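You operate a simulated robot arm through the tools that you are given. There is no shell and no other tool. Be economical: measure what you need, move in short steps, check, and stop when the job is done.

Carry out the task below with a simulated two-armed robot. There is one attempt and no reset: what you move stays moved.

Task
Put the bulb sleeve marked "5 W" from the top of the beige bench on the top of the blue bench and the bulb sleeve labelled "15 W" on top of the black fan base. Fetch the grey card box and set it on the top of the blue bench. Open the sensor lid, turn the time dial to 30 and shut the lid again. Take the blue cup and leave it on the top of the wooden desk. Press the mode button two times. The order is free. Set down upright: blue cup.

It is judged by the outcome, as a careful person would: the job done as asked, and still so three seconds after it is handed in. It fails if anything else is knocked over, pushed out of place, dropped, spilled or broken. Lids that push on must go on centred and level and be pressed home; caps that screw on are set level and turned clockwise until they are tight.

Robot
Two 7-joint arms with two-finger parallel grippers on one trunk, on a base that drives. Base frame: it is fixed to the floor where the robot stands at the start and does not move with it; the origin is under the middle of the robot, x ahead of it, y to its left, z up. Units: mm, rad, N and s.
The left shoulder is at the start at [110, 169, 1547], the right one opposite. With the tool pointing down near the work surface each hand reaches from about 100 to 380 mm from the robot's upright axis, wherever it stands, measured 20 degrees to its own side. Places, roughly: black fan base (15x15x9 cm) [1200, 0, 800]; blue cup (7x7x8 cm) [7200, 3100, 600]; bulb sleeve [750, 0, 750]; mode button [-500, 1900, 700]; sensor lid [7700, 1000, 1000]; time dial [7700, 1000, 1000]; top of the blue bench [2400, 0, 800]; top of the wooden desk [3800, 0, 800]. Payload 1.57 kg a hand.
The tool frame of a hand sits at the grasp point between the pads (the TCP): z along the fingers, y along the line on which they close. The tips reach 30 mm beyond it. The gripper opens to 80 mm. The fingers are 17 mm wide and 12 mm thick; the gripper's body (40 by 82 mm) begins 80 mm behind the TCP.
Orientation is that of the tool frame in the base frame, as a unit quaternion [w, x, y, z]. With the fingers straight down and closing along the base's y, the tool's x points along the base's -x, its y along +y and its z along -z.

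Tools
- The arms move only by the tool step_arm. It takes "left_rows", "right_rows" or both (then of equal length, played together; a hand with none holds still); each is a list of rows, each a list of 7 numbers: the turn, a rotation vector about the tool's x, y, z in rad, then the shift along the tool's x, y, z in mm, then the closure, from 0 (fully open) to 1 (shut). In form: [[rx, ry, rz, x, y, z, gripper], ...]. A call has 1 to 10 rows; each row is the pose to reach, as a shift and turn from the pose commanded when the call began, along the tool's axes at that moment. A row lasts 0.2 s, in which the tool goes at most 50 mm and 0.15 rad; a call with a longer step from one row to the next is refused whole, and so is a gripper value outside its range. Where a pose cannot be reached the arm comes as near as it can. A force on the tool above 40 N (or 10 N above the force at the start of the call, whichever is more), or a blocked arm, ends the call early, and 0.2 s more pass. Each finger travels about 72 mm/s and halts on what it meets, pressing with about 25 N; the grip force reading is that of the motor and also rises with nothing between the fingers. The clock runs only during rows and for 0.2 s after the last one: add rows that repeat a pose to give the fingers time. The reply holds the time, the measured pose of the TCP, the force on the tool along the base axes, the opening and the grip force, in the units named above and with some noise, with the torque about the TCP (base axes, N m) and any sound that the robot's microphone picked up, and new pictures: "views" is both (left out), scene, wrist or none (wrist: the cameras of the hands that moved).
- Cameras (640 x 400 px; columns grow to the right, rows downward): "scene" is now at [151.4, 2.6, 1721.2]; the picture's right is [0.00, -1.00, 0.00], its down [-0.83, -0.00, -0.56] and it looks along [0.56, 0.00, -0.83] (base axes); focal length 280 px, centre (320, 200). "left" rides on the left gripper at [72, 7, -122] in its tool frame; the picture's right is [-0.09, 1.00, 0.00], its down [-0.84, -0.08, -0.54] and it looks along [-0.54, -0.05, 0.84] (tool axes); focal length 238 px, centre (320, 200). "right" rides on the right gripper at [72, -7, -122] in its tool frame; the picture's right is [0.09, 1.00, 0.00], its down [-0.84, 0.08, -0.54] and it looks along [-0.54, 0.05, 0.84] (tool axes); focal length 238 px, centre (320, 200). There is no depth. A picture from a camera that has moved, and an enlarged one, comes with that camera's place and axes in the base frame and with its lens.
- lift_body(by): slides the trunk up (or, below 0, down) by that many mm; the arms and the scene camera ride with it, the base frame stays. It gives what a move gives, with no picture.
- steer(legs): drives the robot by 1 to 6 legs, each [ahead, left, turn to the left] in mm, mm and rad, along the robot's own axes; the way and the turn of a leg run together, so that a leg with both is an arc; at most 1500 mm and 3.142 rad a leg. The arms and the cameras ride along, it lands a little off, and it stops where it bumps. It gives what a move gives, and a new picture of the scene camera.
- head_to(pan, tilt): turns the head with the scene camera to pan (to the left, within 1.501 rad either way) and tilt (down, from -0.506 to 1.204), counted from straight ahead of the robot. It gives what a move gives, and a new picture of the scene camera.
- zoom(camera, box): a new picture of the part [left, top, right, bottom] of that camera's present view, enlarged. The clock stands still meanwhile.
- sign_off(): hands the job in; it is judged then, once.

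Work in short steps. Places have to be worked out from the pictures, the camera data and where the tool is seen: move nearer, look again, correct. Check each grasp and each placing, and mend what went wrong. You have 186 turns and 260 pictures in all, those below and enlarged ones among them. Open the grippers and draw the arms clear of the work before you hand the job in, unless the task says otherwise.

The tools are called after "Request:" as name(argument=value, ...) on one line, values as JSON. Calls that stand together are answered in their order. step_arm: Moves the arms, as the interface text tells. Its arguments: {"type":"object","properties":{"left_rows":{"type":"array","items":{"type":"array","items":{"type":"number"}}},"right_rows":{"type":"array","items":{"type":"array","items":{"type":"number"}}},"views":{"type":"string","enum":["both","scene","wrist","none"]}},"required":[]} The other tools are called the same way: lift_body (by) slides the trunk up or down; steer (legs) drives the base; head_to (pan, tilt) turns the head that bears the scene camera; zoom (camera, box) takes an enlarged picture of a part of a camera's view; sign_off () hands the job in.

At the start:

```text
time_s: 0.0
left_ee_pos: [695.8, 145.7, 1171.1]
left_tcp_rot: [-0.001, 0.0, 1.0, 0.0]
left_force: [0.5, 0.4, 0.2]
left_wrist_torque: [0.0, 0.0, -0.04]
left_width: 79.8
left_grip_force: 0.1
right_ee_pos: [438.7, -267.6, 1042.2]
right_tcp_rot: [0.0, 0.0, 1.0, 0.0]
right_force: [-0.3, -0.2, -0.3]
right_wrist_torque: [0.0, 0.0, -0.02]
right_width: 80.0
right_grip_force: 0.0
trunk travel left (down, up): [-861.0, 29.0]
robot x, y, heading: [-0.8, -3.1, 0.002]
head pan, tilt: [0.002, 0.974]
```

scene: 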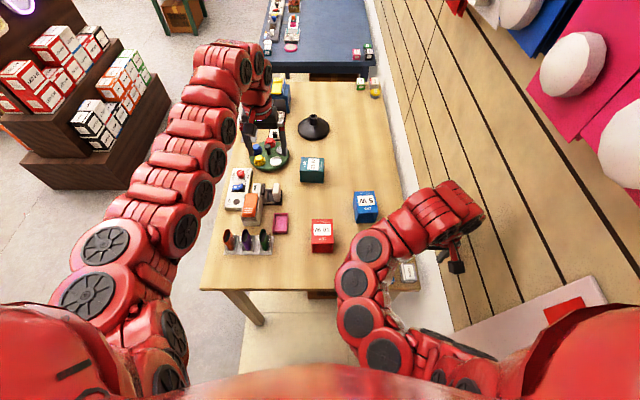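
right: 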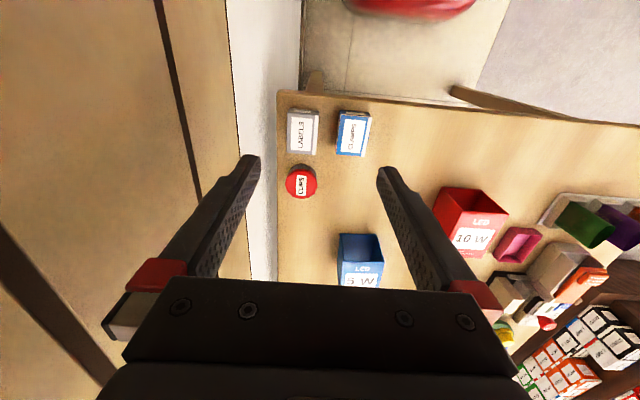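
left: 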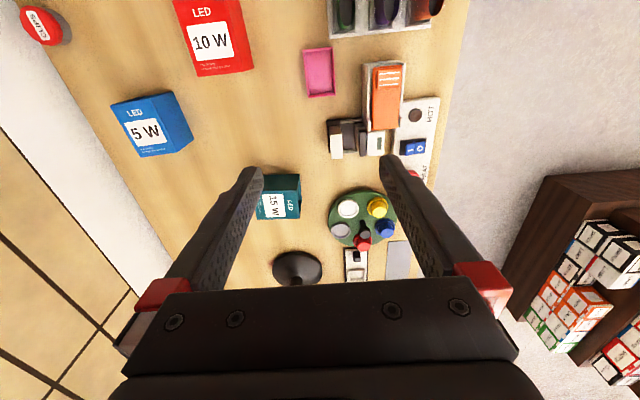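

I see the beige bench ahead with blue (5 W), teal (15 W) and red (10 W) sleeves and the black fan base behind them. I'll zoom in for detail.

Request:
zoom(camera="scene", box=[200, 60, 420, 280])

Request:
zoom(camera="left", box=[100, 0, 460, 300])

```text
1.82 times, centred on (310, 170) of scene
camera zoom: at [151.4, 2.6, 1721.2], right [0.0, -1.0, 0.0], down [-0.83, 0.0, -0.56], along [0.56, 0.0, -0.83], focal length 510 px, centre (338, 254)
```

zoom: 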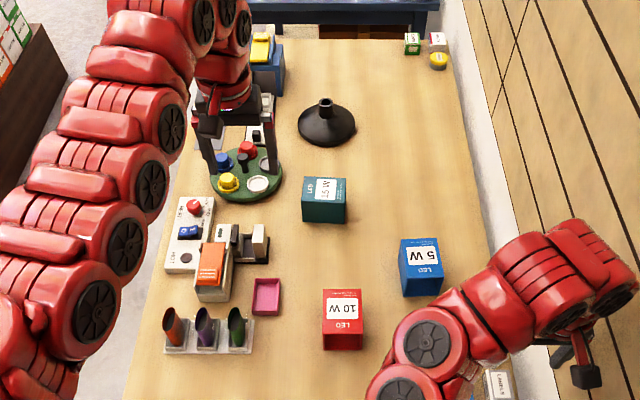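

```text
1.33 times, centred on (280, 150) of left
camera zoom: at [624.8, 153.0, 1294.0], right [0.09, 1.0, 0.0], down [0.84, -0.08, 0.54], along [0.54, -0.05, -0.84], focal length 318 px, centre (373, 267)
```

zoom: 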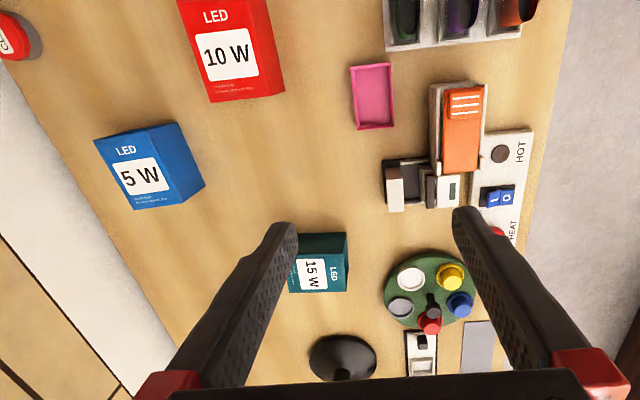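

Zooming on the right wrist view to see how the sleeves are open, and looking at the far area.

Request:
zoom(camera="right", box=[260, 80, 640, 300])

Request:
head_to(pan=0, tilt=0.35)

Request:
head_to(pan=0.9, tilt=0.35)

Request:
head_to(pan=1.5, tilt=0.5)

Request:
head_to(pan=-0.9, tilt=0.5)

```text
1.68 times, centred on (450, 190) of right
camera zoom: at [367.6, -275.4, 1163.6], right [-0.09, 1.0, 0.0], down [0.84, 0.08, 0.54], along [0.54, 0.05, -0.84], focal length 401 px, centre (101, 217)
```

zoom: 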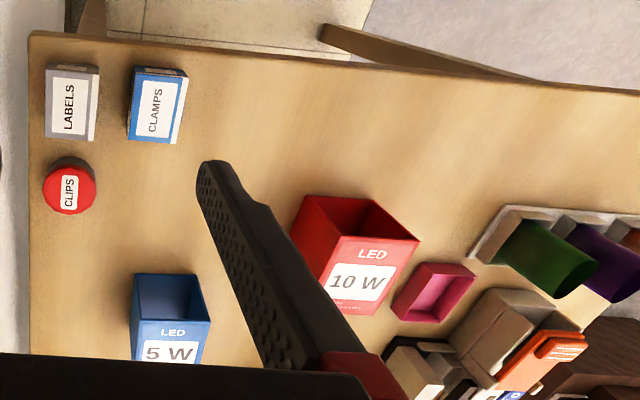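

```text
time_s: 1.0
left_ee_pos: [696.7, 144.9, 1171.7]
left_tcp_rot: [0.0, 0.0, 1.0, 0.0]
left_force: [0.0, -0.6, 0.1]
left_wrist_torque: [0.0, 0.0, -0.02]
left_width: 80.0
left_grip_force: 0.0
right_ee_pos: [438.2, -268.7, 1041.3]
right_tcp_rot: [0.0, 0.0, 1.0, 0.0]
right_force: [0.3, -0.2, -0.3]
right_wrist_torque: [0.01, -0.02, -0.01]
right_width: 79.6
right_grip_force: 0.1
trunk travel left (down, up): [-861.0, 29.0]
robot x, y, heading: [3.4, -1.6, -0.002]
head pan, tilt: [0.0, 0.351]
camera scene: at [173.2, 2.4, 1774.1], right [0.0, -1.0, 0.0], down [-0.34, 0.0, -0.94], along [0.94, 0.0, -0.34], focal length 280 px, centre (320, 200)
```

scene: 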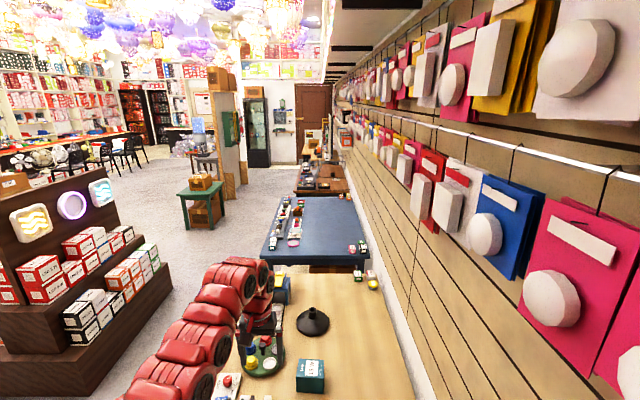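

```text
time_s: 2.2
left_ee_pos: [696.7, 145.5, 1171.9]
left_tcp_rot: [0.0, -0.001, 1.0, 0.0]
left_force: [-0.5, 0.2, 0.1]
left_wrist_torque: [0.03, 0.01, 0.03]
left_width: 80.1
left_grip_force: 0.1
right_ee_pos: [438.8, -268.3, 1041.5]
right_tcp_rot: [0.0, 0.0, 1.0, 0.0]
right_force: [1.1, -0.5, -0.3]
right_wrist_torque: [0.01, 0.0, 0.03]
right_width: 80.2
right_grip_force: 0.1
trunk travel left (down, up): [-861.0, 29.0]
robot x, y, heading: [1.5, 0.4, 0.003]
head pan, tilt: [0.901, 0.351]
camera scene: at [138.1, 75.3, 1774.1], right [0.78, -0.62, 0.0], down [-0.21, -0.27, -0.94], along [0.58, 0.74, -0.34], focal length 280 px, centre (320, 200)
```

scene: 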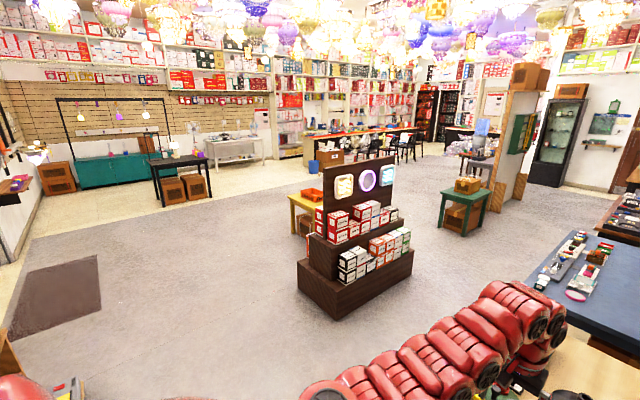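

```text
time_s: 3.2
left_ee_pos: [696.6, 146.0, 1172.2]
left_tcp_rot: [0.0, 0.0, 1.0, 0.0]
left_force: [-1.1, -0.3, 0.3]
left_wrist_torque: [-0.02, -0.02, -0.01]
left_width: 80.1
left_grip_force: 0.1
right_ee_pos: [439.1, -267.5, 1042.4]
right_tcp_rot: [0.0, 0.0, 1.0, 0.0]
right_force: [-0.6, 0.5, 0.0]
right_wrist_torque: [-0.02, -0.02, -0.01]
right_width: 80.1
right_grip_force: 0.0
trunk travel left (down, up): [-861.0, 29.0]
robot x, y, heading: [-0.5, -2.0, 0.0]
head pan, tilt: [1.499, 0.499]
camera scene: at [86.8, 93.1, 1760.5], right [1.0, -0.07, 0.0], down [-0.03, -0.48, -0.88], along [0.06, 0.88, -0.48], focal length 280 px, centre (320, 200)
```

scene: 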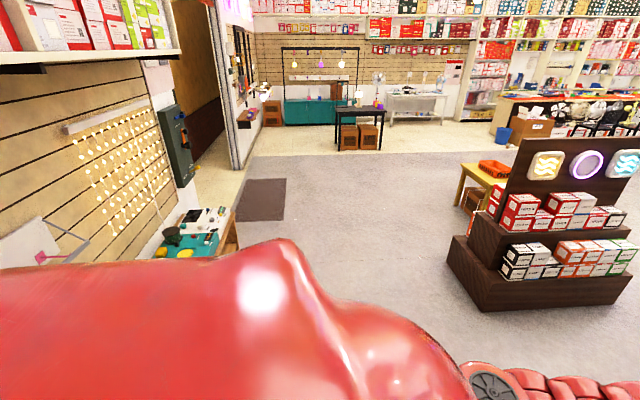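

```text
time_s: 5.4
left_ee_pos: [695.5, 146.6, 1171.7]
left_tcp_rot: [-0.001, 0.0, 1.0, 0.0]
left_force: [0.8, -0.2, 0.3]
left_wrist_torque: [-0.02, 0.02, 0.01]
left_width: 80.1
left_grip_force: 0.1
right_ee_pos: [438.2, -268.5, 1041.2]
right_tcp_rot: [0.0, 0.0, 1.0, 0.0]
right_force: [-0.8, 0.4, -0.1]
right_wrist_torque: [-0.02, 0.0, 0.0]
right_width: 79.7
right_grip_force: 0.0
trunk travel left (down, up): [-861.0, 29.0]
robot x, y, heading: [-1.9, -1.3, 0.002]
head pan, tilt: [-0.901, 0.499]
camera scene: at [136.7, -68.9, 1760.5], right [-0.78, -0.62, 0.0], down [-0.3, 0.38, -0.88], along [0.55, -0.69, -0.48], focal length 280 px, centre (320, 200)
```

scene: 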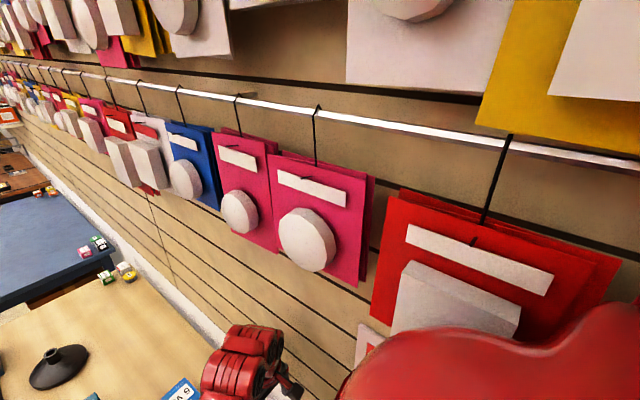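

The sleeves are open-topped boxes. I'll zoom in on the far area to find the grey card box, lid/dial and blue cup.

Request:
head_to(pan=0.25, tilt=0.25)

Request:
zoom(camera="scene", box=[240, 120, 440, 245])

Request:
zoom(camera="scene", box=[310, 180, 470, 300])

Request:
zoom(camera="scene", box=[0, 120, 240, 270])

```text
time_s: 6.8
left_ee_pos: [696.0, 144.3, 1172.0]
left_tcp_rot: [0.0, 0.0, 1.0, 0.0]
left_force: [-0.4, 0.4, -0.1]
left_wrist_torque: [0.0, 0.0, 0.0]
left_width: 80.2
left_grip_force: 0.0
right_ee_pos: [438.6, -267.7, 1041.3]
right_tcp_rot: [0.0, 0.0, 1.0, 0.0]
right_force: [-0.3, 0.2, 0.5]
right_wrist_torque: [0.0, 0.0, 0.01]
right_width: 80.0
right_grip_force: 0.1
trunk travel left (down, up): [-861.0, 29.0]
robot x, y, heading: [-0.1, -2.9, 0.004]
head pan, tilt: [0.25, 0.25]
camera scene: at [170.7, 25.4, 1783.6], right [0.25, -0.97, 0.0], down [-0.24, -0.06, -0.97], along [0.94, 0.24, -0.25], focal length 280 px, centre (320, 200)
```

scene: 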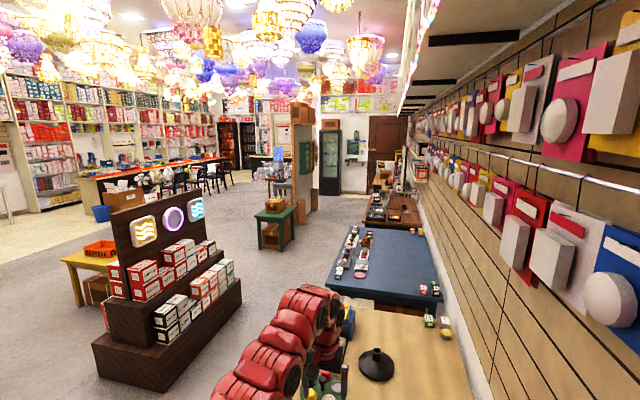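

```text
3.20 times, centred on (340, 182) of scene
camera zoom: at [170.7, 25.4, 1783.6], right [0.25, -0.97, 0.0], down [-0.24, -0.06, -0.97], along [0.94, 0.24, -0.25], focal length 898 px, centre (256, 256)
```

zoom: 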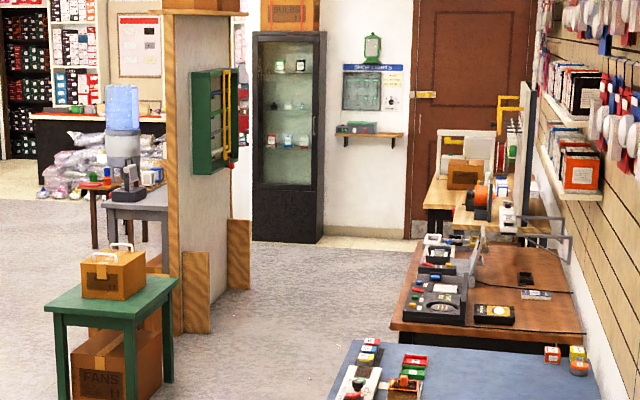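

```text
3.33 times, centred on (390, 240) of scene
camera zoom: at [170.7, 25.4, 1783.6], right [0.25, -0.97, 0.0], down [-0.24, -0.06, -0.97], along [0.94, 0.24, -0.25], focal length 935 px, centre (87, 67)
```

zoom: 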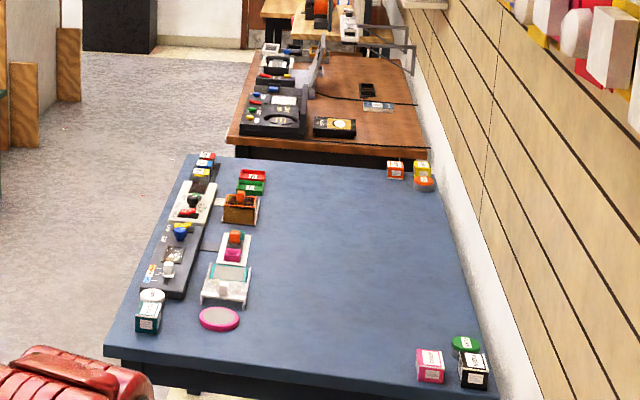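

```text
2.67 times, centred on (120, 195) of scene
camera zoom: at [170.7, 25.4, 1783.6], right [0.25, -0.97, 0.0], down [-0.24, -0.06, -0.97], along [0.94, 0.24, -0.25], focal length 748 px, centre (853, 213)
```

zoom: 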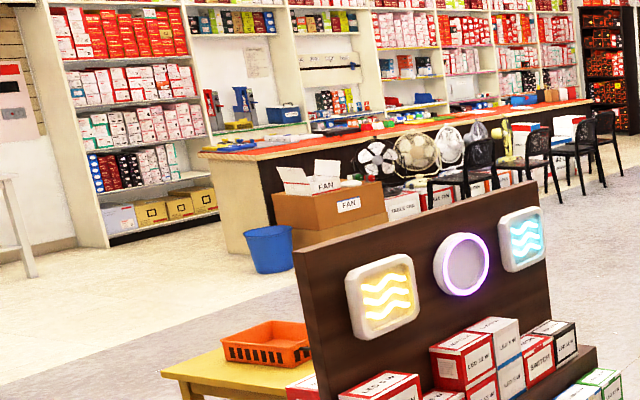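

The bench front edge is about x≈430; the 5 W sleeve is about (740,-173) and the 15 W about (935,35). To gain reach I lower the trunk, keeping hands above the clutter, and look down again.

Request:
lift_body(by=-200)

Request:
head_to(pan=0, tilt=0.95)

```text
time_s: 8.6
left_ee_pos: [695.0, 145.7, 986.3]
left_tcp_rot: [0.0, 0.0, 1.0, 0.0]
left_force: [0.1, 0.5, 0.0]
left_wrist_torque: [0.04, 0.01, 0.0]
left_width: 80.0
left_grip_force: 0.0
right_ee_pos: [437.1, -267.7, 859.2]
right_tcp_rot: [0.001, 0.0, 1.0, 0.0]
right_force: [-7.1, 3.0, 22.3]
right_wrist_torque: [0.22, 0.06, 0.18]
right_width: 80.3
right_grip_force: 0.6
trunk travel left (down, up): [-676.0, 214.0]
robot x, y, heading: [0.6, -1.4, -0.001]
head pan, tilt: [0.25, 0.25]
stopped: the force on the tool passed its limit at 91 N (the readings are from after the stop); the commanded pose is now the measured one
```

```text
time_s: 9.7
left_ee_pos: [695.2, 145.9, 987.5]
left_tcp_rot: [0.0, 0.0, 1.0, -0.001]
left_force: [0.3, -0.1, 0.7]
left_wrist_torque: [-0.01, -0.01, -0.01]
left_width: 80.2
left_grip_force: 0.1
right_ee_pos: [439.1, -269.0, 859.8]
right_tcp_rot: [0.002, 0.001, 1.0, -0.001]
right_force: [-0.2, 1.8, 18.4]
right_wrist_torque: [0.35, -0.08, 0.06]
right_width: 80.1
right_grip_force: 0.0
trunk travel left (down, up): [-676.0, 214.0]
robot x, y, heading: [-0.4, -2.0, -0.002]
head pan, tilt: [0.0, 0.949]
camera scene: at [151.3, 3.6, 1538.7], right [0.0, -1.0, 0.0], down [-0.81, 0.0, -0.58], along [0.58, 0.0, -0.81], focal length 280 px, centre (320, 200)
```

scene: 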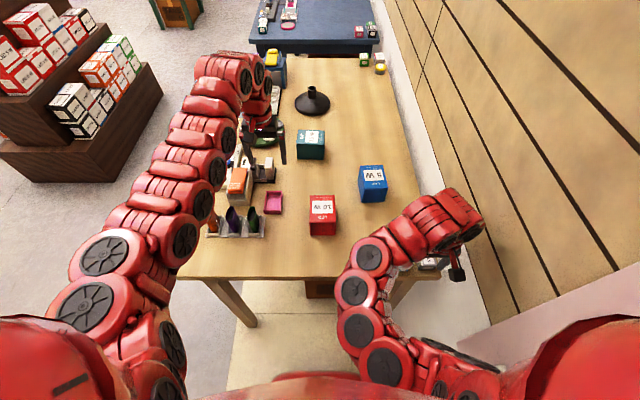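

The right fingertips hit something at z≈830. I raise the right hand straight up and look with its camera.

Request:
step_arm(right_rows=[[0, 0, 0, 0, 0, -40, 0], [0, 0, 0, 0, 0, -80, 0], [0, 0, 0, 0, 0, -120, 0]], views="wrist")

```text
time_s: 10.5
left_ee_pos: [697.4, 145.0, 986.6]
left_tcp_rot: [-0.001, 0.0, 1.0, -0.001]
left_force: [-0.2, 0.3, -0.2]
left_wrist_torque: [-0.01, 0.05, -0.01]
left_width: 79.9
left_grip_force: 0.0
right_ee_pos: [407.0, -260.4, 910.5]
right_tcp_rot: [0.009, 0.0, 1.0, -0.014]
right_force: [0.6, 0.2, -0.1]
right_wrist_torque: [0.03, 0.01, 0.0]
right_width: 79.9
right_grip_force: 0.0
right hand out of reach, approached as far as the arm can: row 1, 2, 3
trunk travel left (down, up): [-676.0, 214.0]
robot x, y, heading: [0.1, 0.9, 0.003]
head pan, tilt: [0.0, 0.949]
camera right: at [333.6, -264.2, 1030.4], right [-0.09, 1.0, -0.03], down [0.83, 0.09, 0.56], along [0.56, 0.03, -0.83], focal length 238 px, centre (320, 200)
```

right: 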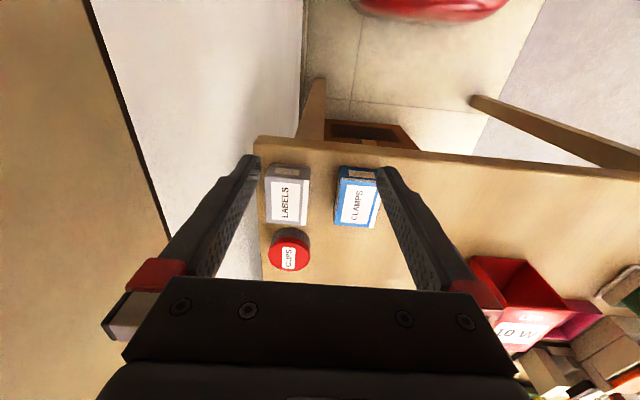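

The finger had touched the CLAMPS box top. Let me check those boxes closely — LABELS is a candidate grey card box.

Request:
zoom(camera="right", box=[240, 130, 440, 280])

Request:
zoom(camera="scene", box=[230, 30, 430, 160])

```text
2.67 times, centred on (340, 205) of right
camera zoom: at [333.6, -264.2, 1030.4], right [-0.09, 1.0, -0.03], down [0.83, 0.09, 0.56], along [0.56, 0.03, -0.83], focal length 636 px, centre (267, 187)
```

zoom: 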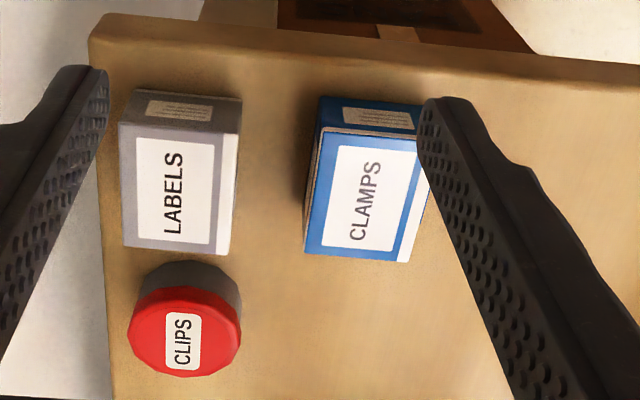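

```text
3.08 times, centred on (330, 95) of scene
camera zoom: at [153.7, 1.5, 1538.2], right [0.0, -1.0, 0.0], down [-0.81, 0.0, -0.58], along [0.58, 0.0, -0.81], focal length 863 px, centre (289, 523)
```

zoom: 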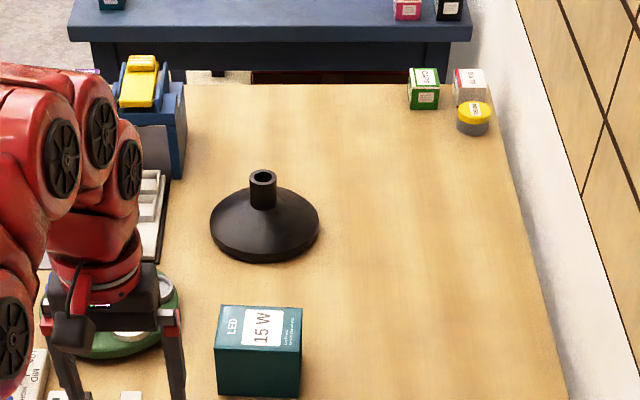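

Zoom on the sleeves to understand their open sides.

Request:
zoom(camera="scene", box=[280, 110, 410, 250])

Request:
zoom(camera="right", box=[460, 240, 620, 350])

```text
2.86 times, centred on (345, 180) of scene
camera zoom: at [153.7, 1.5, 1538.2], right [0.0, -1.0, 0.0], down [-0.81, 0.0, -0.58], along [0.58, 0.0, -0.81], focal length 801 px, centre (249, 257)
```

zoom: 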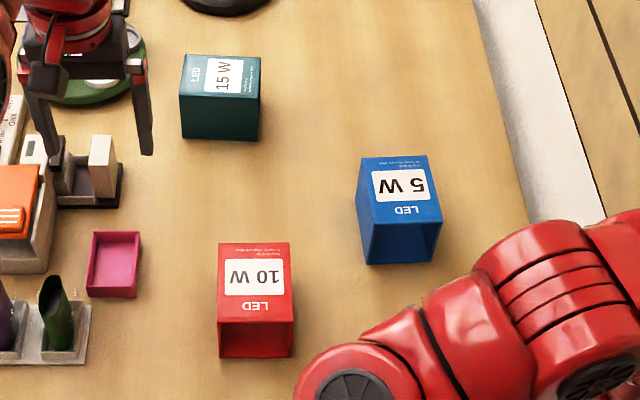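

```text
3.64 times, centred on (540, 295) of right
camera zoom: at [333.6, -264.2, 1030.4], right [-0.09, 1.0, -0.03], down [0.83, 0.09, 0.56], along [0.56, 0.03, -0.83], focal length 867 px, centre (-480, -146)
```

zoom: 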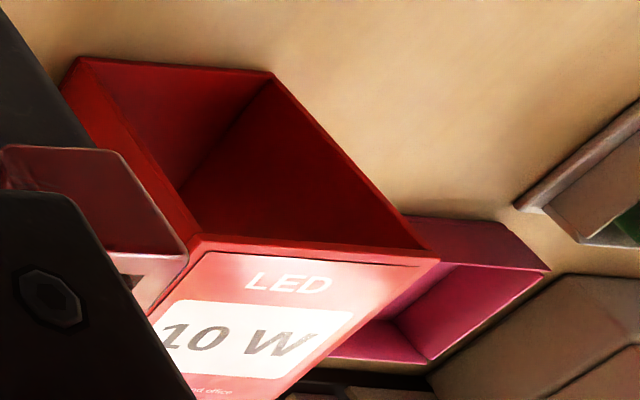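

Sleeves lie with open ends sideways; tube ≈70 mm wide, ≈95 long. LABELS looks like a grey card box. I bring the right hand up and forward, clear of the small boxes.

Request:
step_arm(right_rows=[[0, 0, 0, -40, 12, -20, 0], [0, 0, 0, -80, 24, -40, 0], [0, 0, 0, -120, 36, -60, 0], [0, 0, 0, -160, 48, -70, 0], [0, 0, 0, -200, 60, -70, 0], [0, 0, 0, -240, 75, -70, 0]], views="wrist")

```text
time_s: 11.9
left_ee_pos: [696.4, 145.2, 985.7]
left_tcp_rot: [-0.001, 0.0, 1.0, 0.0]
left_force: [0.1, -0.3, 0.3]
left_wrist_torque: [-0.01, -0.01, 0.0]
left_width: 79.8
left_grip_force: 0.2
right_ee_pos: [406.8, -259.1, 909.8]
right_tcp_rot: [0.01, 0.001, 1.0, -0.014]
right_force: [0.2, -0.4, -0.7]
right_wrist_torque: [0.01, 0.0, 0.05]
right_width: 80.0
right_grip_force: 0.0
right hand out of reach, approached as far as the arm can: row 1, 2, 3, 4, 5, 6
trunk travel left (down, up): [-676.0, 214.0]
robot x, y, heading: [2.4, -3.4, 0.001]
head pan, tilt: [0.0, 0.949]
camera right: at [333.4, -263.7, 1030.7], right [-0.09, 1.0, -0.03], down [0.83, 0.09, 0.56], along [0.56, 0.03, -0.83], focal length 238 px, centre (320, 200)
```

right: 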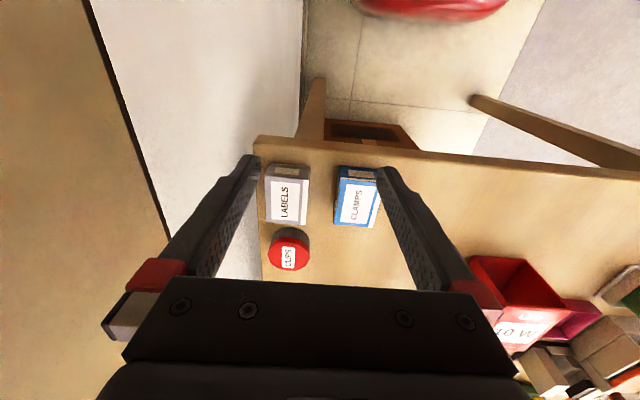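

It didn't move; perhaps a limit with height. I try a purely forward motion.

Request:
step_arm(right_rows=[[0, 0, 0, -30, 0, 0, 0], [0, 0, 0, -60, 0, 0, 0], [0, 0, 0, -90, 0, 0, 0]], views="none")

```text
time_s: 12.7
left_ee_pos: [695.8, 146.3, 986.9]
left_tcp_rot: [0.0, 0.0, 1.0, 0.0]
left_force: [-0.2, -0.3, -1.1]
left_wrist_torque: [-0.01, -0.01, 0.0]
left_width: 80.0
left_grip_force: 0.0
right_ee_pos: [406.5, -259.5, 910.3]
right_tcp_rot: [0.011, 0.0, 1.0, -0.013]
right_force: [0.5, 0.3, -0.6]
right_wrist_torque: [-0.02, 0.0, 0.0]
right_width: 80.1
right_grip_force: 0.0
right hand out of reach, approached as far as the arm can: row 1, 2, 3
trunk travel left (down, up): [-676.0, 214.0]
robot x, y, heading: [-2.8, -0.2, -0.001]
head pan, tilt: [0.0, 0.949]
```

Stuck at a wrist/elbow limit. I try slightly down and forward (tips stay above 845).

Request:
step_arm(right_rows=[[0, 0, 0, -10, 0, 15, 0], [0, 0, 0, -30, 0, 30, 0], [0, 0, 0, -50, 0, 30, 0], [0, 0, 0, -80, 0, 30, 0]], views="scene")

```text
time_s: 13.7
left_ee_pos: [696.2, 145.2, 986.7]
left_tcp_rot: [-0.001, 0.0, 1.0, 0.0]
left_force: [0.2, 0.1, 0.4]
left_wrist_torque: [0.02, -0.04, 0.0]
left_width: 79.8
left_grip_force: 0.0
right_ee_pos: [408.6, -265.2, 888.7]
right_tcp_rot: [0.004, 0.001, 1.0, -0.006]
right_force: [0.9, -0.7, 0.2]
right_wrist_torque: [-0.01, -0.01, 0.01]
right_width: 79.9
right_grip_force: 0.1
right hand out of reach, approached as far as the arm can: row 1, 2, 3, 4
trunk travel left (down, up): [-676.0, 214.0]
robot x, y, heading: [1.0, 1.8, 0.001]
head pan, tilt: [0.0, 0.949]
camera scene: at [152.9, 2.2, 1538.4], right [0.0, -1.0, 0.0], down [-0.81, 0.0, -0.58], along [0.58, 0.0, -0.81], focal length 280 px, centre (320, 200)
```

scene: 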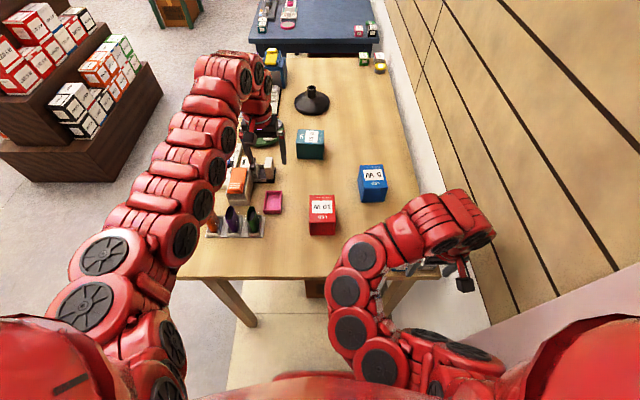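

I'll raise the trunk again to give room, then test the right arm's forward motion at a lower relative height.

Request:
lift_body(by=150)

Request:
step_arm(right_rows=[[0, 0, 0, 0, 0, 20, 0], [0, 0, 0, 0, 0, 40, 0], [0, 0, 0, -20, 0, 60, 0], [0, 0, 0, -50, 0, 70, 0], [0, 0, 0, -90, 0, 70, 0], [0, 0, 0, -130, 0, 70, 0]], views="none")

```text
time_s: 15.4
left_ee_pos: [697.4, 145.1, 1136.2]
left_tcp_rot: [0.0, 0.001, 1.0, 0.0]
left_force: [0.3, 0.3, 0.1]
left_wrist_torque: [0.03, -0.01, -0.01]
left_width: 80.3
left_grip_force: 0.2
right_ee_pos: [408.7, -265.6, 1038.1]
right_tcp_rot: [0.004, 0.001, 1.0, -0.006]
right_force: [-0.2, 0.4, 0.0]
right_wrist_torque: [0.02, 0.0, 0.03]
right_width: 80.1
right_grip_force: 0.1
trunk travel left (down, up): [-826.0, 64.0]
robot x, y, heading: [2.2, -0.1, 0.001]
head pan, tilt: [0.0, 0.949]
```

```text
time_s: 16.8
left_ee_pos: [697.5, 144.0, 1135.4]
left_tcp_rot: [-0.001, 0.0, 1.0, 0.0]
left_force: [0.1, -0.4, -0.3]
left_wrist_torque: [0.05, 0.0, 0.01]
left_width: 79.9
left_grip_force: 0.1
right_ee_pos: [543.1, -267.3, 969.3]
right_tcp_rot: [0.003, 0.0, 1.0, -0.005]
right_force: [0.2, -1.0, 0.2]
right_wrist_torque: [0.04, -0.02, -0.01]
right_width: 79.7
right_grip_force: 0.1
trunk travel left (down, up): [-826.0, 64.0]
robot x, y, heading: [1.9, -1.4, 0.003]
head pan, tilt: [0.0, 0.949]
```

That works. Continue forward and toward the 5 W sleeve while staying high.

Request:
step_arm(right_rows=[[0, 0, 0, -40, 25, 0, 0], [0, 0, 0, -80, 50, 0, 0], [0, 0, 0, -120, 75, 0, 0], [0, 0, 0, -155, 98, 0, 0], [0, 0, 0, -190, 98, 0, 0]], views="wrist")

```text
time_s: 18.0
left_ee_pos: [697.9, 145.3, 1136.0]
left_tcp_rot: [-0.001, 0.001, 1.0, -0.001]
left_force: [-0.5, 0.7, 0.7]
left_wrist_torque: [0.0, -0.02, 0.01]
left_width: 80.0
left_grip_force: 0.1
right_ee_pos: [710.3, -166.3, 973.2]
right_tcp_rot: [0.004, 0.002, 1.0, -0.005]
right_force: [0.5, -0.1, 0.2]
right_wrist_torque: [-0.02, 0.02, 0.02]
right_width: 80.1
right_grip_force: 0.1
right hand out of reach, approached as far as the arm can: row 5
trunk travel left (down, up): [-826.0, 64.0]
robot x, y, heading: [-0.3, -1.1, -0.001]
head pan, tilt: [0.0, 0.949]
camera right: at [638.3, -172.4, 1094.0], right [-0.09, 1.0, -0.01], down [0.83, 0.08, 0.55], along [0.55, 0.04, -0.84], focal length 238 px, centre (320, 200)
```

right: 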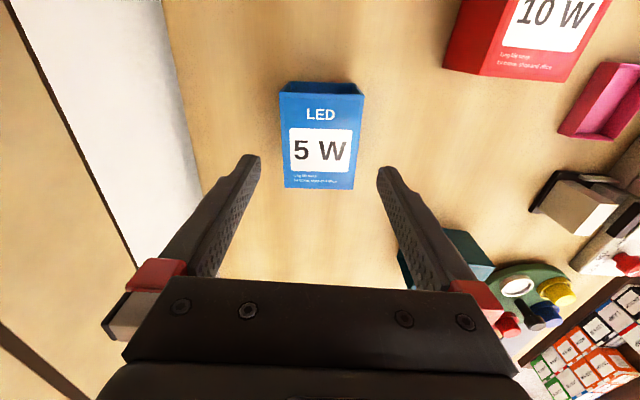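

Triangulating: the sleeve top is z≈872, x 673–768, y centre ≈-167, width ≈75. I need more reach, so drive forward a bit and check for bumping.

Request:
steer(legs=[[120, 0, 0]])

Request:
step_arm(right_rows=[[0, 0, 0, 40, 0, 0, 0], [0, 0, 0, 80, 0, 0, 0], [0, 0, 0, 110, 0, 10, 0]], views="wrist")

```text
time_s: 19.3
left_ee_pos: [816.9, 142.8, 1137.1]
left_tcp_rot: [0.001, 0.001, 1.0, 0.0]
left_force: [-0.1, -0.3, -0.9]
left_wrist_torque: [0.05, -0.01, -0.03]
left_width: 80.0
left_grip_force: 0.1
right_ee_pos: [829.9, -169.2, 973.7]
right_tcp_rot: [0.006, 0.002, 1.0, -0.005]
right_force: [0.4, -0.2, 0.6]
right_wrist_torque: [-0.01, -0.02, 0.01]
right_width: 80.1
right_grip_force: 0.1
trunk travel left (down, up): [-826.0, 64.0]
robot x, y, heading: [120.4, 0.6, -0.004]
head pan, tilt: [0.0, 0.949]
camera scene: at [272.6, 1.5, 1688.6], right [0.0, -1.0, 0.0], down [-0.81, 0.0, -0.58], along [0.58, 0.0, -0.81], focal length 280 px, centre (320, 200)
```

scene: 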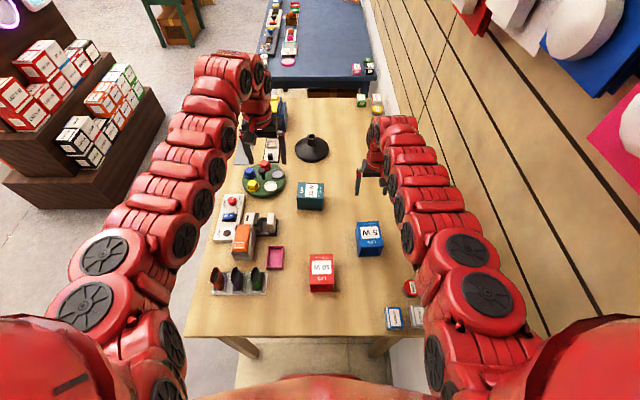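

```text
time_s: 20.3
left_ee_pos: [819.8, 123.1, 1122.6]
left_tcp_rot: [-0.002, 0.01, 1.0, 0.004]
left_force: [0.0, 0.8, 0.3]
left_wrist_torque: [0.01, -0.01, 0.03]
left_width: 80.1
left_grip_force: 0.1
right_ee_pos: [672.7, -151.6, 906.4]
right_tcp_rot: [-0.046, 0.025, 0.997, 0.051]
right_force: [3.3, -20.0, 61.8]
right_wrist_torque: [-3.3, -0.33, 0.2]
right_width: 80.0
right_grip_force: 0.0
trunk travel left (down, up): [-826.0, 64.0]
robot x, y, heading: [113.7, 1.3, -0.018]
head pan, tilt: [0.0, 0.949]
stopped in row 3 (right hand): the arm was blocked; the commanded pose is now the measured one
camera right: at [612.6, -168.4, 1032.5], right [-0.04, 0.99, 0.11], down [0.88, -0.02, 0.47], along [0.46, 0.11, -0.88], focal length 238 px, centre (320, 200)
```

right: 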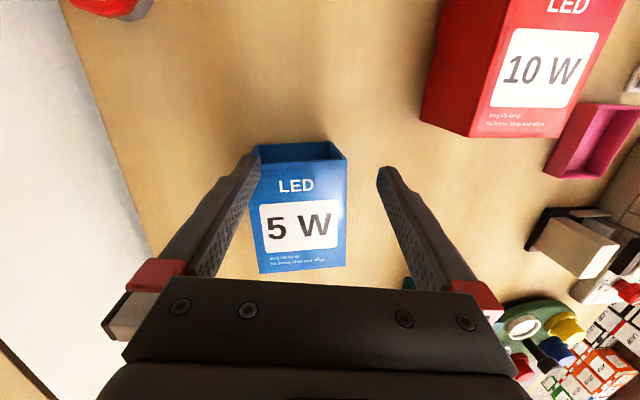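

The hand came down lower than commanded and touched the sleeve. Raise it immediately and look.

Request:
step_arm(right_rows=[[0, 0, 0, 0, 0, -30, 0], [0, 0, 0, 0, 0, -60, 0]])

```text
time_s: 20.5
left_ee_pos: [819.8, 122.7, 1123.5]
left_tcp_rot: [-0.002, 0.011, 1.0, 0.002]
left_force: [0.3, -0.2, -1.0]
left_wrist_torque: [0.01, -0.02, 0.01]
left_width: 80.1
left_grip_force: 0.1
right_ee_pos: [669.1, -150.5, 903.3]
right_tcp_rot: [-0.052, 0.029, 0.996, 0.059]
right_force: [-0.8, -41.1, 111.1]
right_wrist_torque: [-6.07, -0.23, -0.03]
right_width: 80.2
right_grip_force: 0.4
right hand out of reach, approached as far as the arm can: row 1
trunk travel left (down, up): [-826.0, 64.0]
robot x, y, heading: [112.7, 3.0, -0.018]
head pan, tilt: [0.0, 0.949]
stopped in row 1 (right hand): the force on the tool passed its limit at 131 N (the readings are from after the stop); the commanded pose is now the measured one
camera scene: at [276.2, -13.4, 1676.4], right [-0.02, -1.0, -0.01], down [-0.82, 0.02, -0.58], along [0.58, 0.0, -0.82], focal length 280 px, centre (320, 200)
camera right: at [609.9, -168.9, 1031.3], right [-0.03, 0.99, 0.12], down [0.89, -0.03, 0.46], along [0.46, 0.12, -0.88], focal length 238 px, centre (320, 200)
```

scene: 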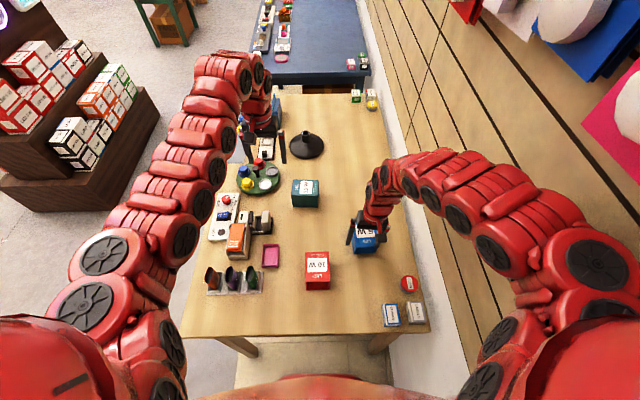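
right: 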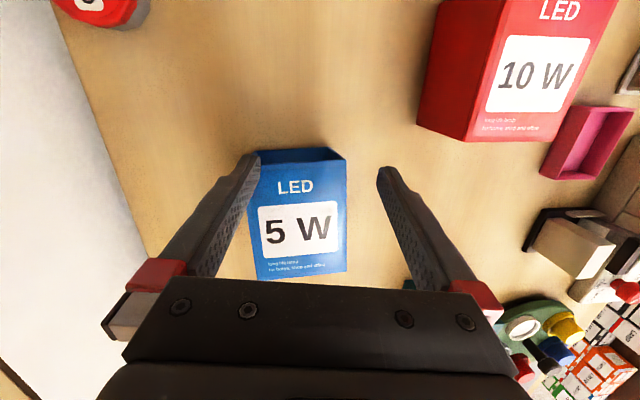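

The right elbow has swung against the wall, tilting the robot and pressing the finger on the sleeve. I lift the trunk to relieve it.

Request:
lift_body(by=60)

```text
time_s: 20.9
left_ee_pos: [819.3, 124.8, 1122.7]
left_tcp_rot: [-0.002, 0.01, 1.0, 0.003]
left_force: [0.1, -0.1, -1.1]
left_wrist_torque: [-0.01, -0.03, 0.0]
left_width: 79.8
left_grip_force: 0.1
right_ee_pos: [669.2, -151.3, 904.2]
right_tcp_rot: [-0.052, 0.03, 0.996, 0.06]
right_force: [-1.9, -15.8, 105.1]
right_wrist_torque: [-4.96, -0.11, -0.13]
right_width: 80.0
right_grip_force: 0.1
trunk travel left (down, up): [-816.0, 74.0]
robot x, y, heading: [111.3, 3.6, -0.016]
head pan, tilt: [0.0, 0.949]
stopped: the force on the tool passed its limit at 133 N (the readings are from after the stop); the commanded pose is now the measured one
```

Extending the arm should pull the elbow off the wall, so move the hand forward and up.

Request:
step_arm(right_rows=[[0, 0, 0, -15, 0, -10, 0], [0, 0, 0, -40, 0, -25, 0], [0, 0, 0, -70, 0, -40, 0], [0, 0, 0, -100, 0, -50, 0]])

```text
time_s: 21.9
left_ee_pos: [815.4, 130.2, 1128.4]
left_tcp_rot: [0.0, 0.01, 1.0, 0.001]
left_force: [0.5, -0.6, 0.7]
left_wrist_torque: [0.07, 0.02, -0.01]
left_width: 80.0
left_grip_force: 0.0
right_ee_pos: [766.2, -155.9, 947.4]
right_tcp_rot: [-0.051, 0.03, 0.997, 0.056]
right_force: [-0.1, -0.8, 0.2]
right_wrist_torque: [0.06, 0.03, 0.0]
right_width: 80.1
right_grip_force: 0.1
trunk travel left (down, up): [-816.0, 74.0]
robot x, y, heading: [111.9, 2.3, -0.023]
head pan, tilt: [0.0, 0.949]
camera scene: at [268.0, -2.5, 1678.9], right [-0.02, -1.0, 0.0], down [-0.81, 0.02, -0.58], along [0.58, -0.01, -0.81], focal length 280 px, centre (320, 200)
camera right: at [708.3, -173.0, 1075.1], right [-0.03, 0.99, 0.12], down [0.89, -0.03, 0.46], along [0.46, 0.12, -0.88], focal length 238 px, centre (320, 200)
```

scene: 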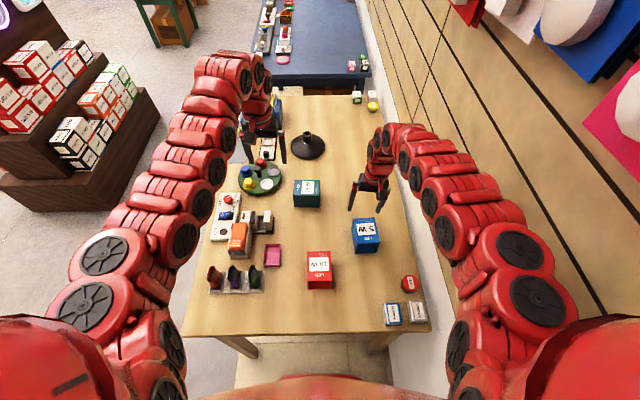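
right: 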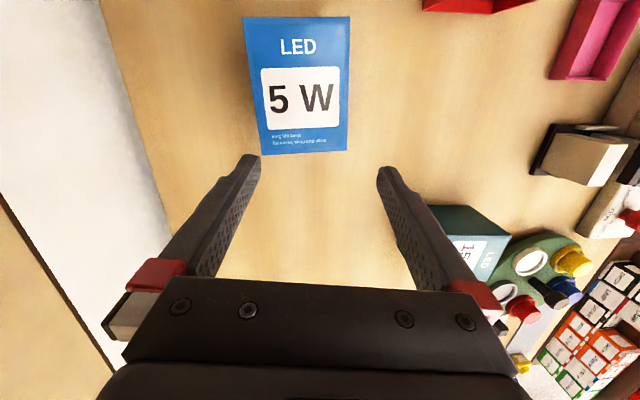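

Free now, and objects look intact. I shift the robot left (away from the wall), fix heading, and back slightly.

Request:
steer(legs=[[-40, 130, 0.023]])

Request:
step_arm(right_rows=[[0, 0, 0, 0, -30, -10, 0], [0, 0, 0, 0, -60, -20, 0], [0, 0, 0, 0, -90, -20, 0], [0, 0, 0, 0, -130, -20, 0]])

```text
time_s: 23.2
left_ee_pos: [770.7, 282.0, 1126.5]
left_tcp_rot: [0.0, -0.003, 1.0, 0.0]
left_force: [-0.2, -0.6, -0.5]
left_wrist_torque: [0.02, 0.01, -0.01]
left_width: 80.0
left_grip_force: 0.1
right_ee_pos: [731.8, -6.1, 947.8]
right_tcp_rot: [-0.05, 0.016, 0.997, 0.055]
right_force: [0.3, -0.1, -0.1]
right_wrist_torque: [0.03, -0.01, 0.0]
right_width: 80.0
right_grip_force: 0.1
trunk travel left (down, up): [-816.0, 74.0]
robot x, y, heading: [72.7, 134.3, 0.006]
head pan, tilt: [0.0, 0.949]
camera scene: at [228.3, 136.0, 1677.9], right [0.01, -1.0, 0.0], down [-0.81, 0.0, -0.58], along [0.58, 0.0, -0.81], focal length 280 px, centre (320, 200)
```

scene: 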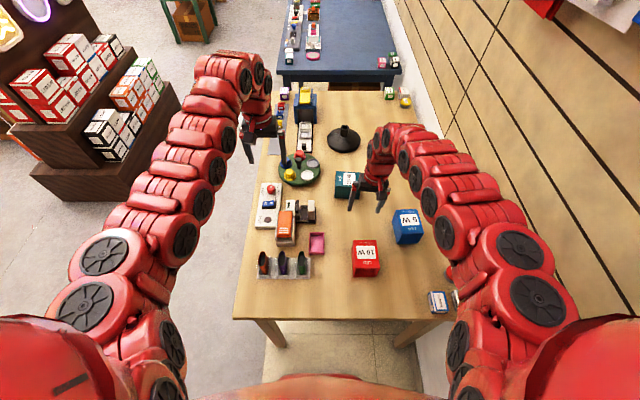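

```text
time_s: 24.2
left_ee_pos: [771.6, 282.5, 1127.8]
left_tcp_rot: [0.0, -0.002, 1.0, 0.0]
left_force: [0.2, -0.3, 0.5]
left_wrist_torque: [0.03, 0.02, -0.02]
left_width: 80.1
left_grip_force: 0.0
right_ee_pos: [726.0, -136.5, 954.8]
right_tcp_rot: [-0.05, 0.016, 0.997, 0.053]
right_force: [-0.5, -0.4, 0.1]
right_wrist_torque: [0.02, 0.01, -0.02]
right_width: 79.8
right_grip_force: 0.1
trunk travel left (down, up): [-816.0, 74.0]
robot x, y, heading: [72.6, 132.7, -0.001]
head pan, tilt: [0.0, 0.949]
camera scene: at [227.9, 135.4, 1677.9], right [0.01, -1.0, 0.0], down [-0.81, 0.0, -0.58], along [0.58, 0.0, -0.81], focal length 280 px, centre (320, 200)
camera right: at [668.0, -155.7, 1081.7], right [-0.05, 0.99, 0.11], down [0.89, -0.01, 0.46], along [0.46, 0.13, -0.88], focal length 238 px, centre (320, 200)
```

scene: 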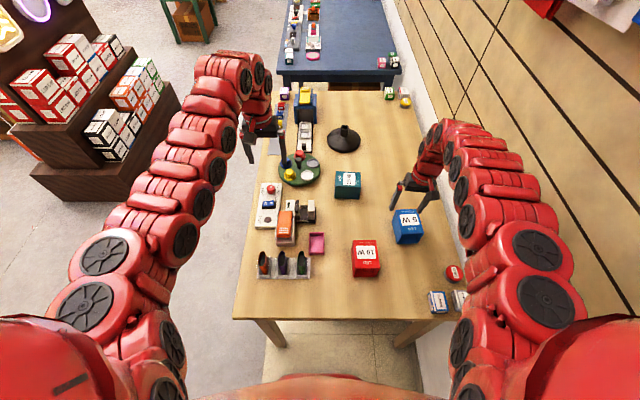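
right: 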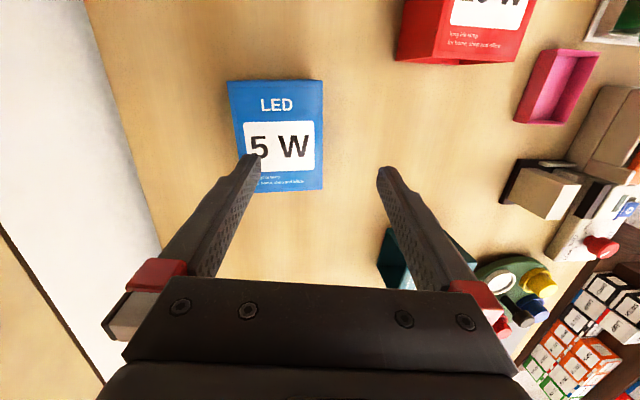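

Straighten the tool and shift toward the sleeve's centre line.

Request:
step_arm(right_rows=[[0.053, -0.05, -0.016, 0, -14, 0, 0], [0.106, -0.1, -0.032, 0, -28, 0, 0], [0.106, -0.1, -0.032, 0, -28, 0, 0]], views="wrist")

```text
time_s: 25.0
left_ee_pos: [770.9, 284.5, 1126.1]
left_tcp_rot: [0.0, -0.003, 1.0, -0.001]
left_force: [0.5, -0.1, -0.1]
left_wrist_torque: [-0.01, 0.01, -0.01]
left_width: 79.7
left_grip_force: 0.1
right_ee_pos: [726.2, -162.5, 951.1]
right_tcp_rot: [0.0, 0.0, 1.0, 0.0]
right_force: [-0.2, -0.3, -0.2]
right_wrist_torque: [0.01, -0.02, 0.03]
right_width: 80.1
right_grip_force: 0.0
trunk travel left (down, up): [-816.0, 74.0]
robot x, y, heading: [79.2, 138.3, 0.005]
head pan, tilt: [0.0, 0.949]
camera right: at [655.1, -169.9, 1072.2], right [-0.09, 1.0, 0.0], down [0.84, 0.08, 0.54], along [0.54, 0.05, -0.84], focal length 238 px, centre (320, 200)
```

right: 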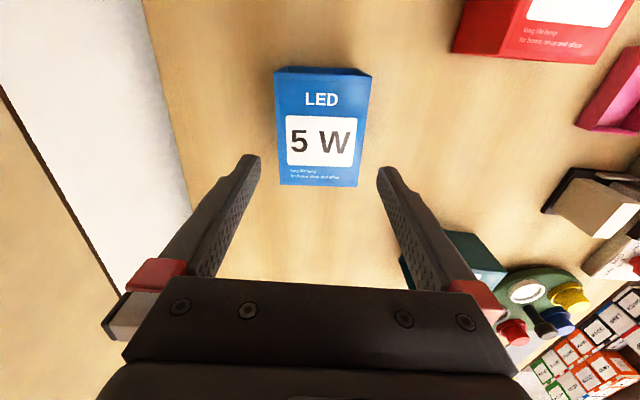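

Request:
zoom(camera="right", box=[240, 50, 400, 210])

```text
2.50 times, centred on (320, 130) of right
camera zoom: at [655.1, -169.9, 1072.2], right [-0.09, 1.0, 0.0], down [0.84, 0.08, 0.54], along [0.54, 0.05, -0.84], focal length 596 px, centre (320, 375)
```

zoom: 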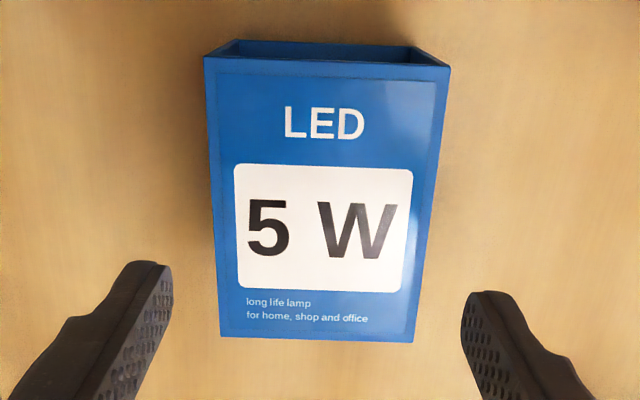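

Sleeve is 74×95, yaw ≈+0.058, centred near (720,-163). I rotate the tool to match and lower the trunk in steps (keeps the arm shape).

Request:
step_arm(right_rows=[[0, 0, -0.058, 4, -1, 0, 0], [0, 0, -0.058, 4, -1, 0, 0]], views="none")

Request:
lift_body(by=-42)

Request:
zoom(camera="right", box=[200, 40, 440, 220])

```text
time_s: 25.6
left_ee_pos: [770.5, 282.8, 1127.3]
left_tcp_rot: [0.0, -0.002, 1.0, -0.001]
left_force: [-0.3, 0.4, -0.1]
left_wrist_torque: [0.03, 0.02, 0.01]
left_width: 79.9
left_grip_force: 0.1
right_ee_pos: [722.1, -164.1, 951.5]
right_tcp_rot: [-0.002, -0.029, 1.0, 0.0]
right_force: [-0.4, 0.8, -0.1]
right_wrist_torque: [0.01, 0.01, 0.03]
right_width: 80.1
right_grip_force: 0.2
trunk travel left (down, up): [-816.0, 74.0]
robot x, y, heading: [75.9, 135.6, 0.008]
head pan, tilt: [0.0, 0.949]
```

```text
time_s: 26.4
left_ee_pos: [771.4, 283.6, 1085.0]
left_tcp_rot: [0.001, -0.003, 1.0, -0.001]
left_force: [-0.5, -0.6, 0.4]
left_wrist_torque: [0.0, -0.03, 0.02]
left_width: 79.7
left_grip_force: 0.1
right_ee_pos: [722.1, -163.4, 908.7]
right_tcp_rot: [0.0, -0.029, 1.0, 0.0]
right_force: [0.0, -0.3, 0.2]
right_wrist_torque: [-0.01, -0.01, 0.0]
right_width: 79.9
right_grip_force: 0.0
trunk travel left (down, up): [-774.0, 116.0]
robot x, y, heading: [73.6, 132.7, 0.005]
head pan, tilt: [0.0, 0.949]
```

```text
2.22 times, centred on (320, 130) of right
camera zoom: at [651.3, -175.5, 1031.1], right [-0.15, 0.99, 0.0], down [0.83, 0.12, 0.54], along [0.54, 0.08, -0.84], focal length 530 px, centre (320, 356)
```

zoom: 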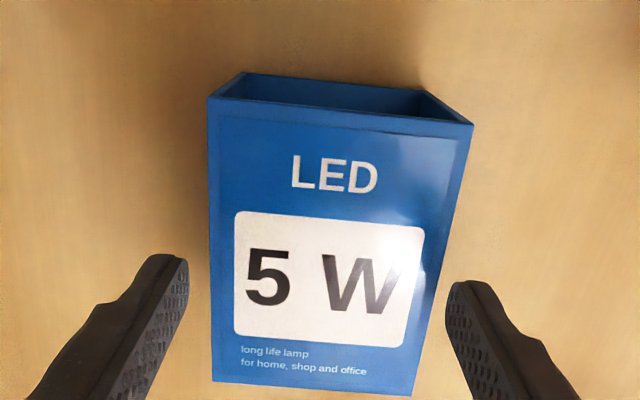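

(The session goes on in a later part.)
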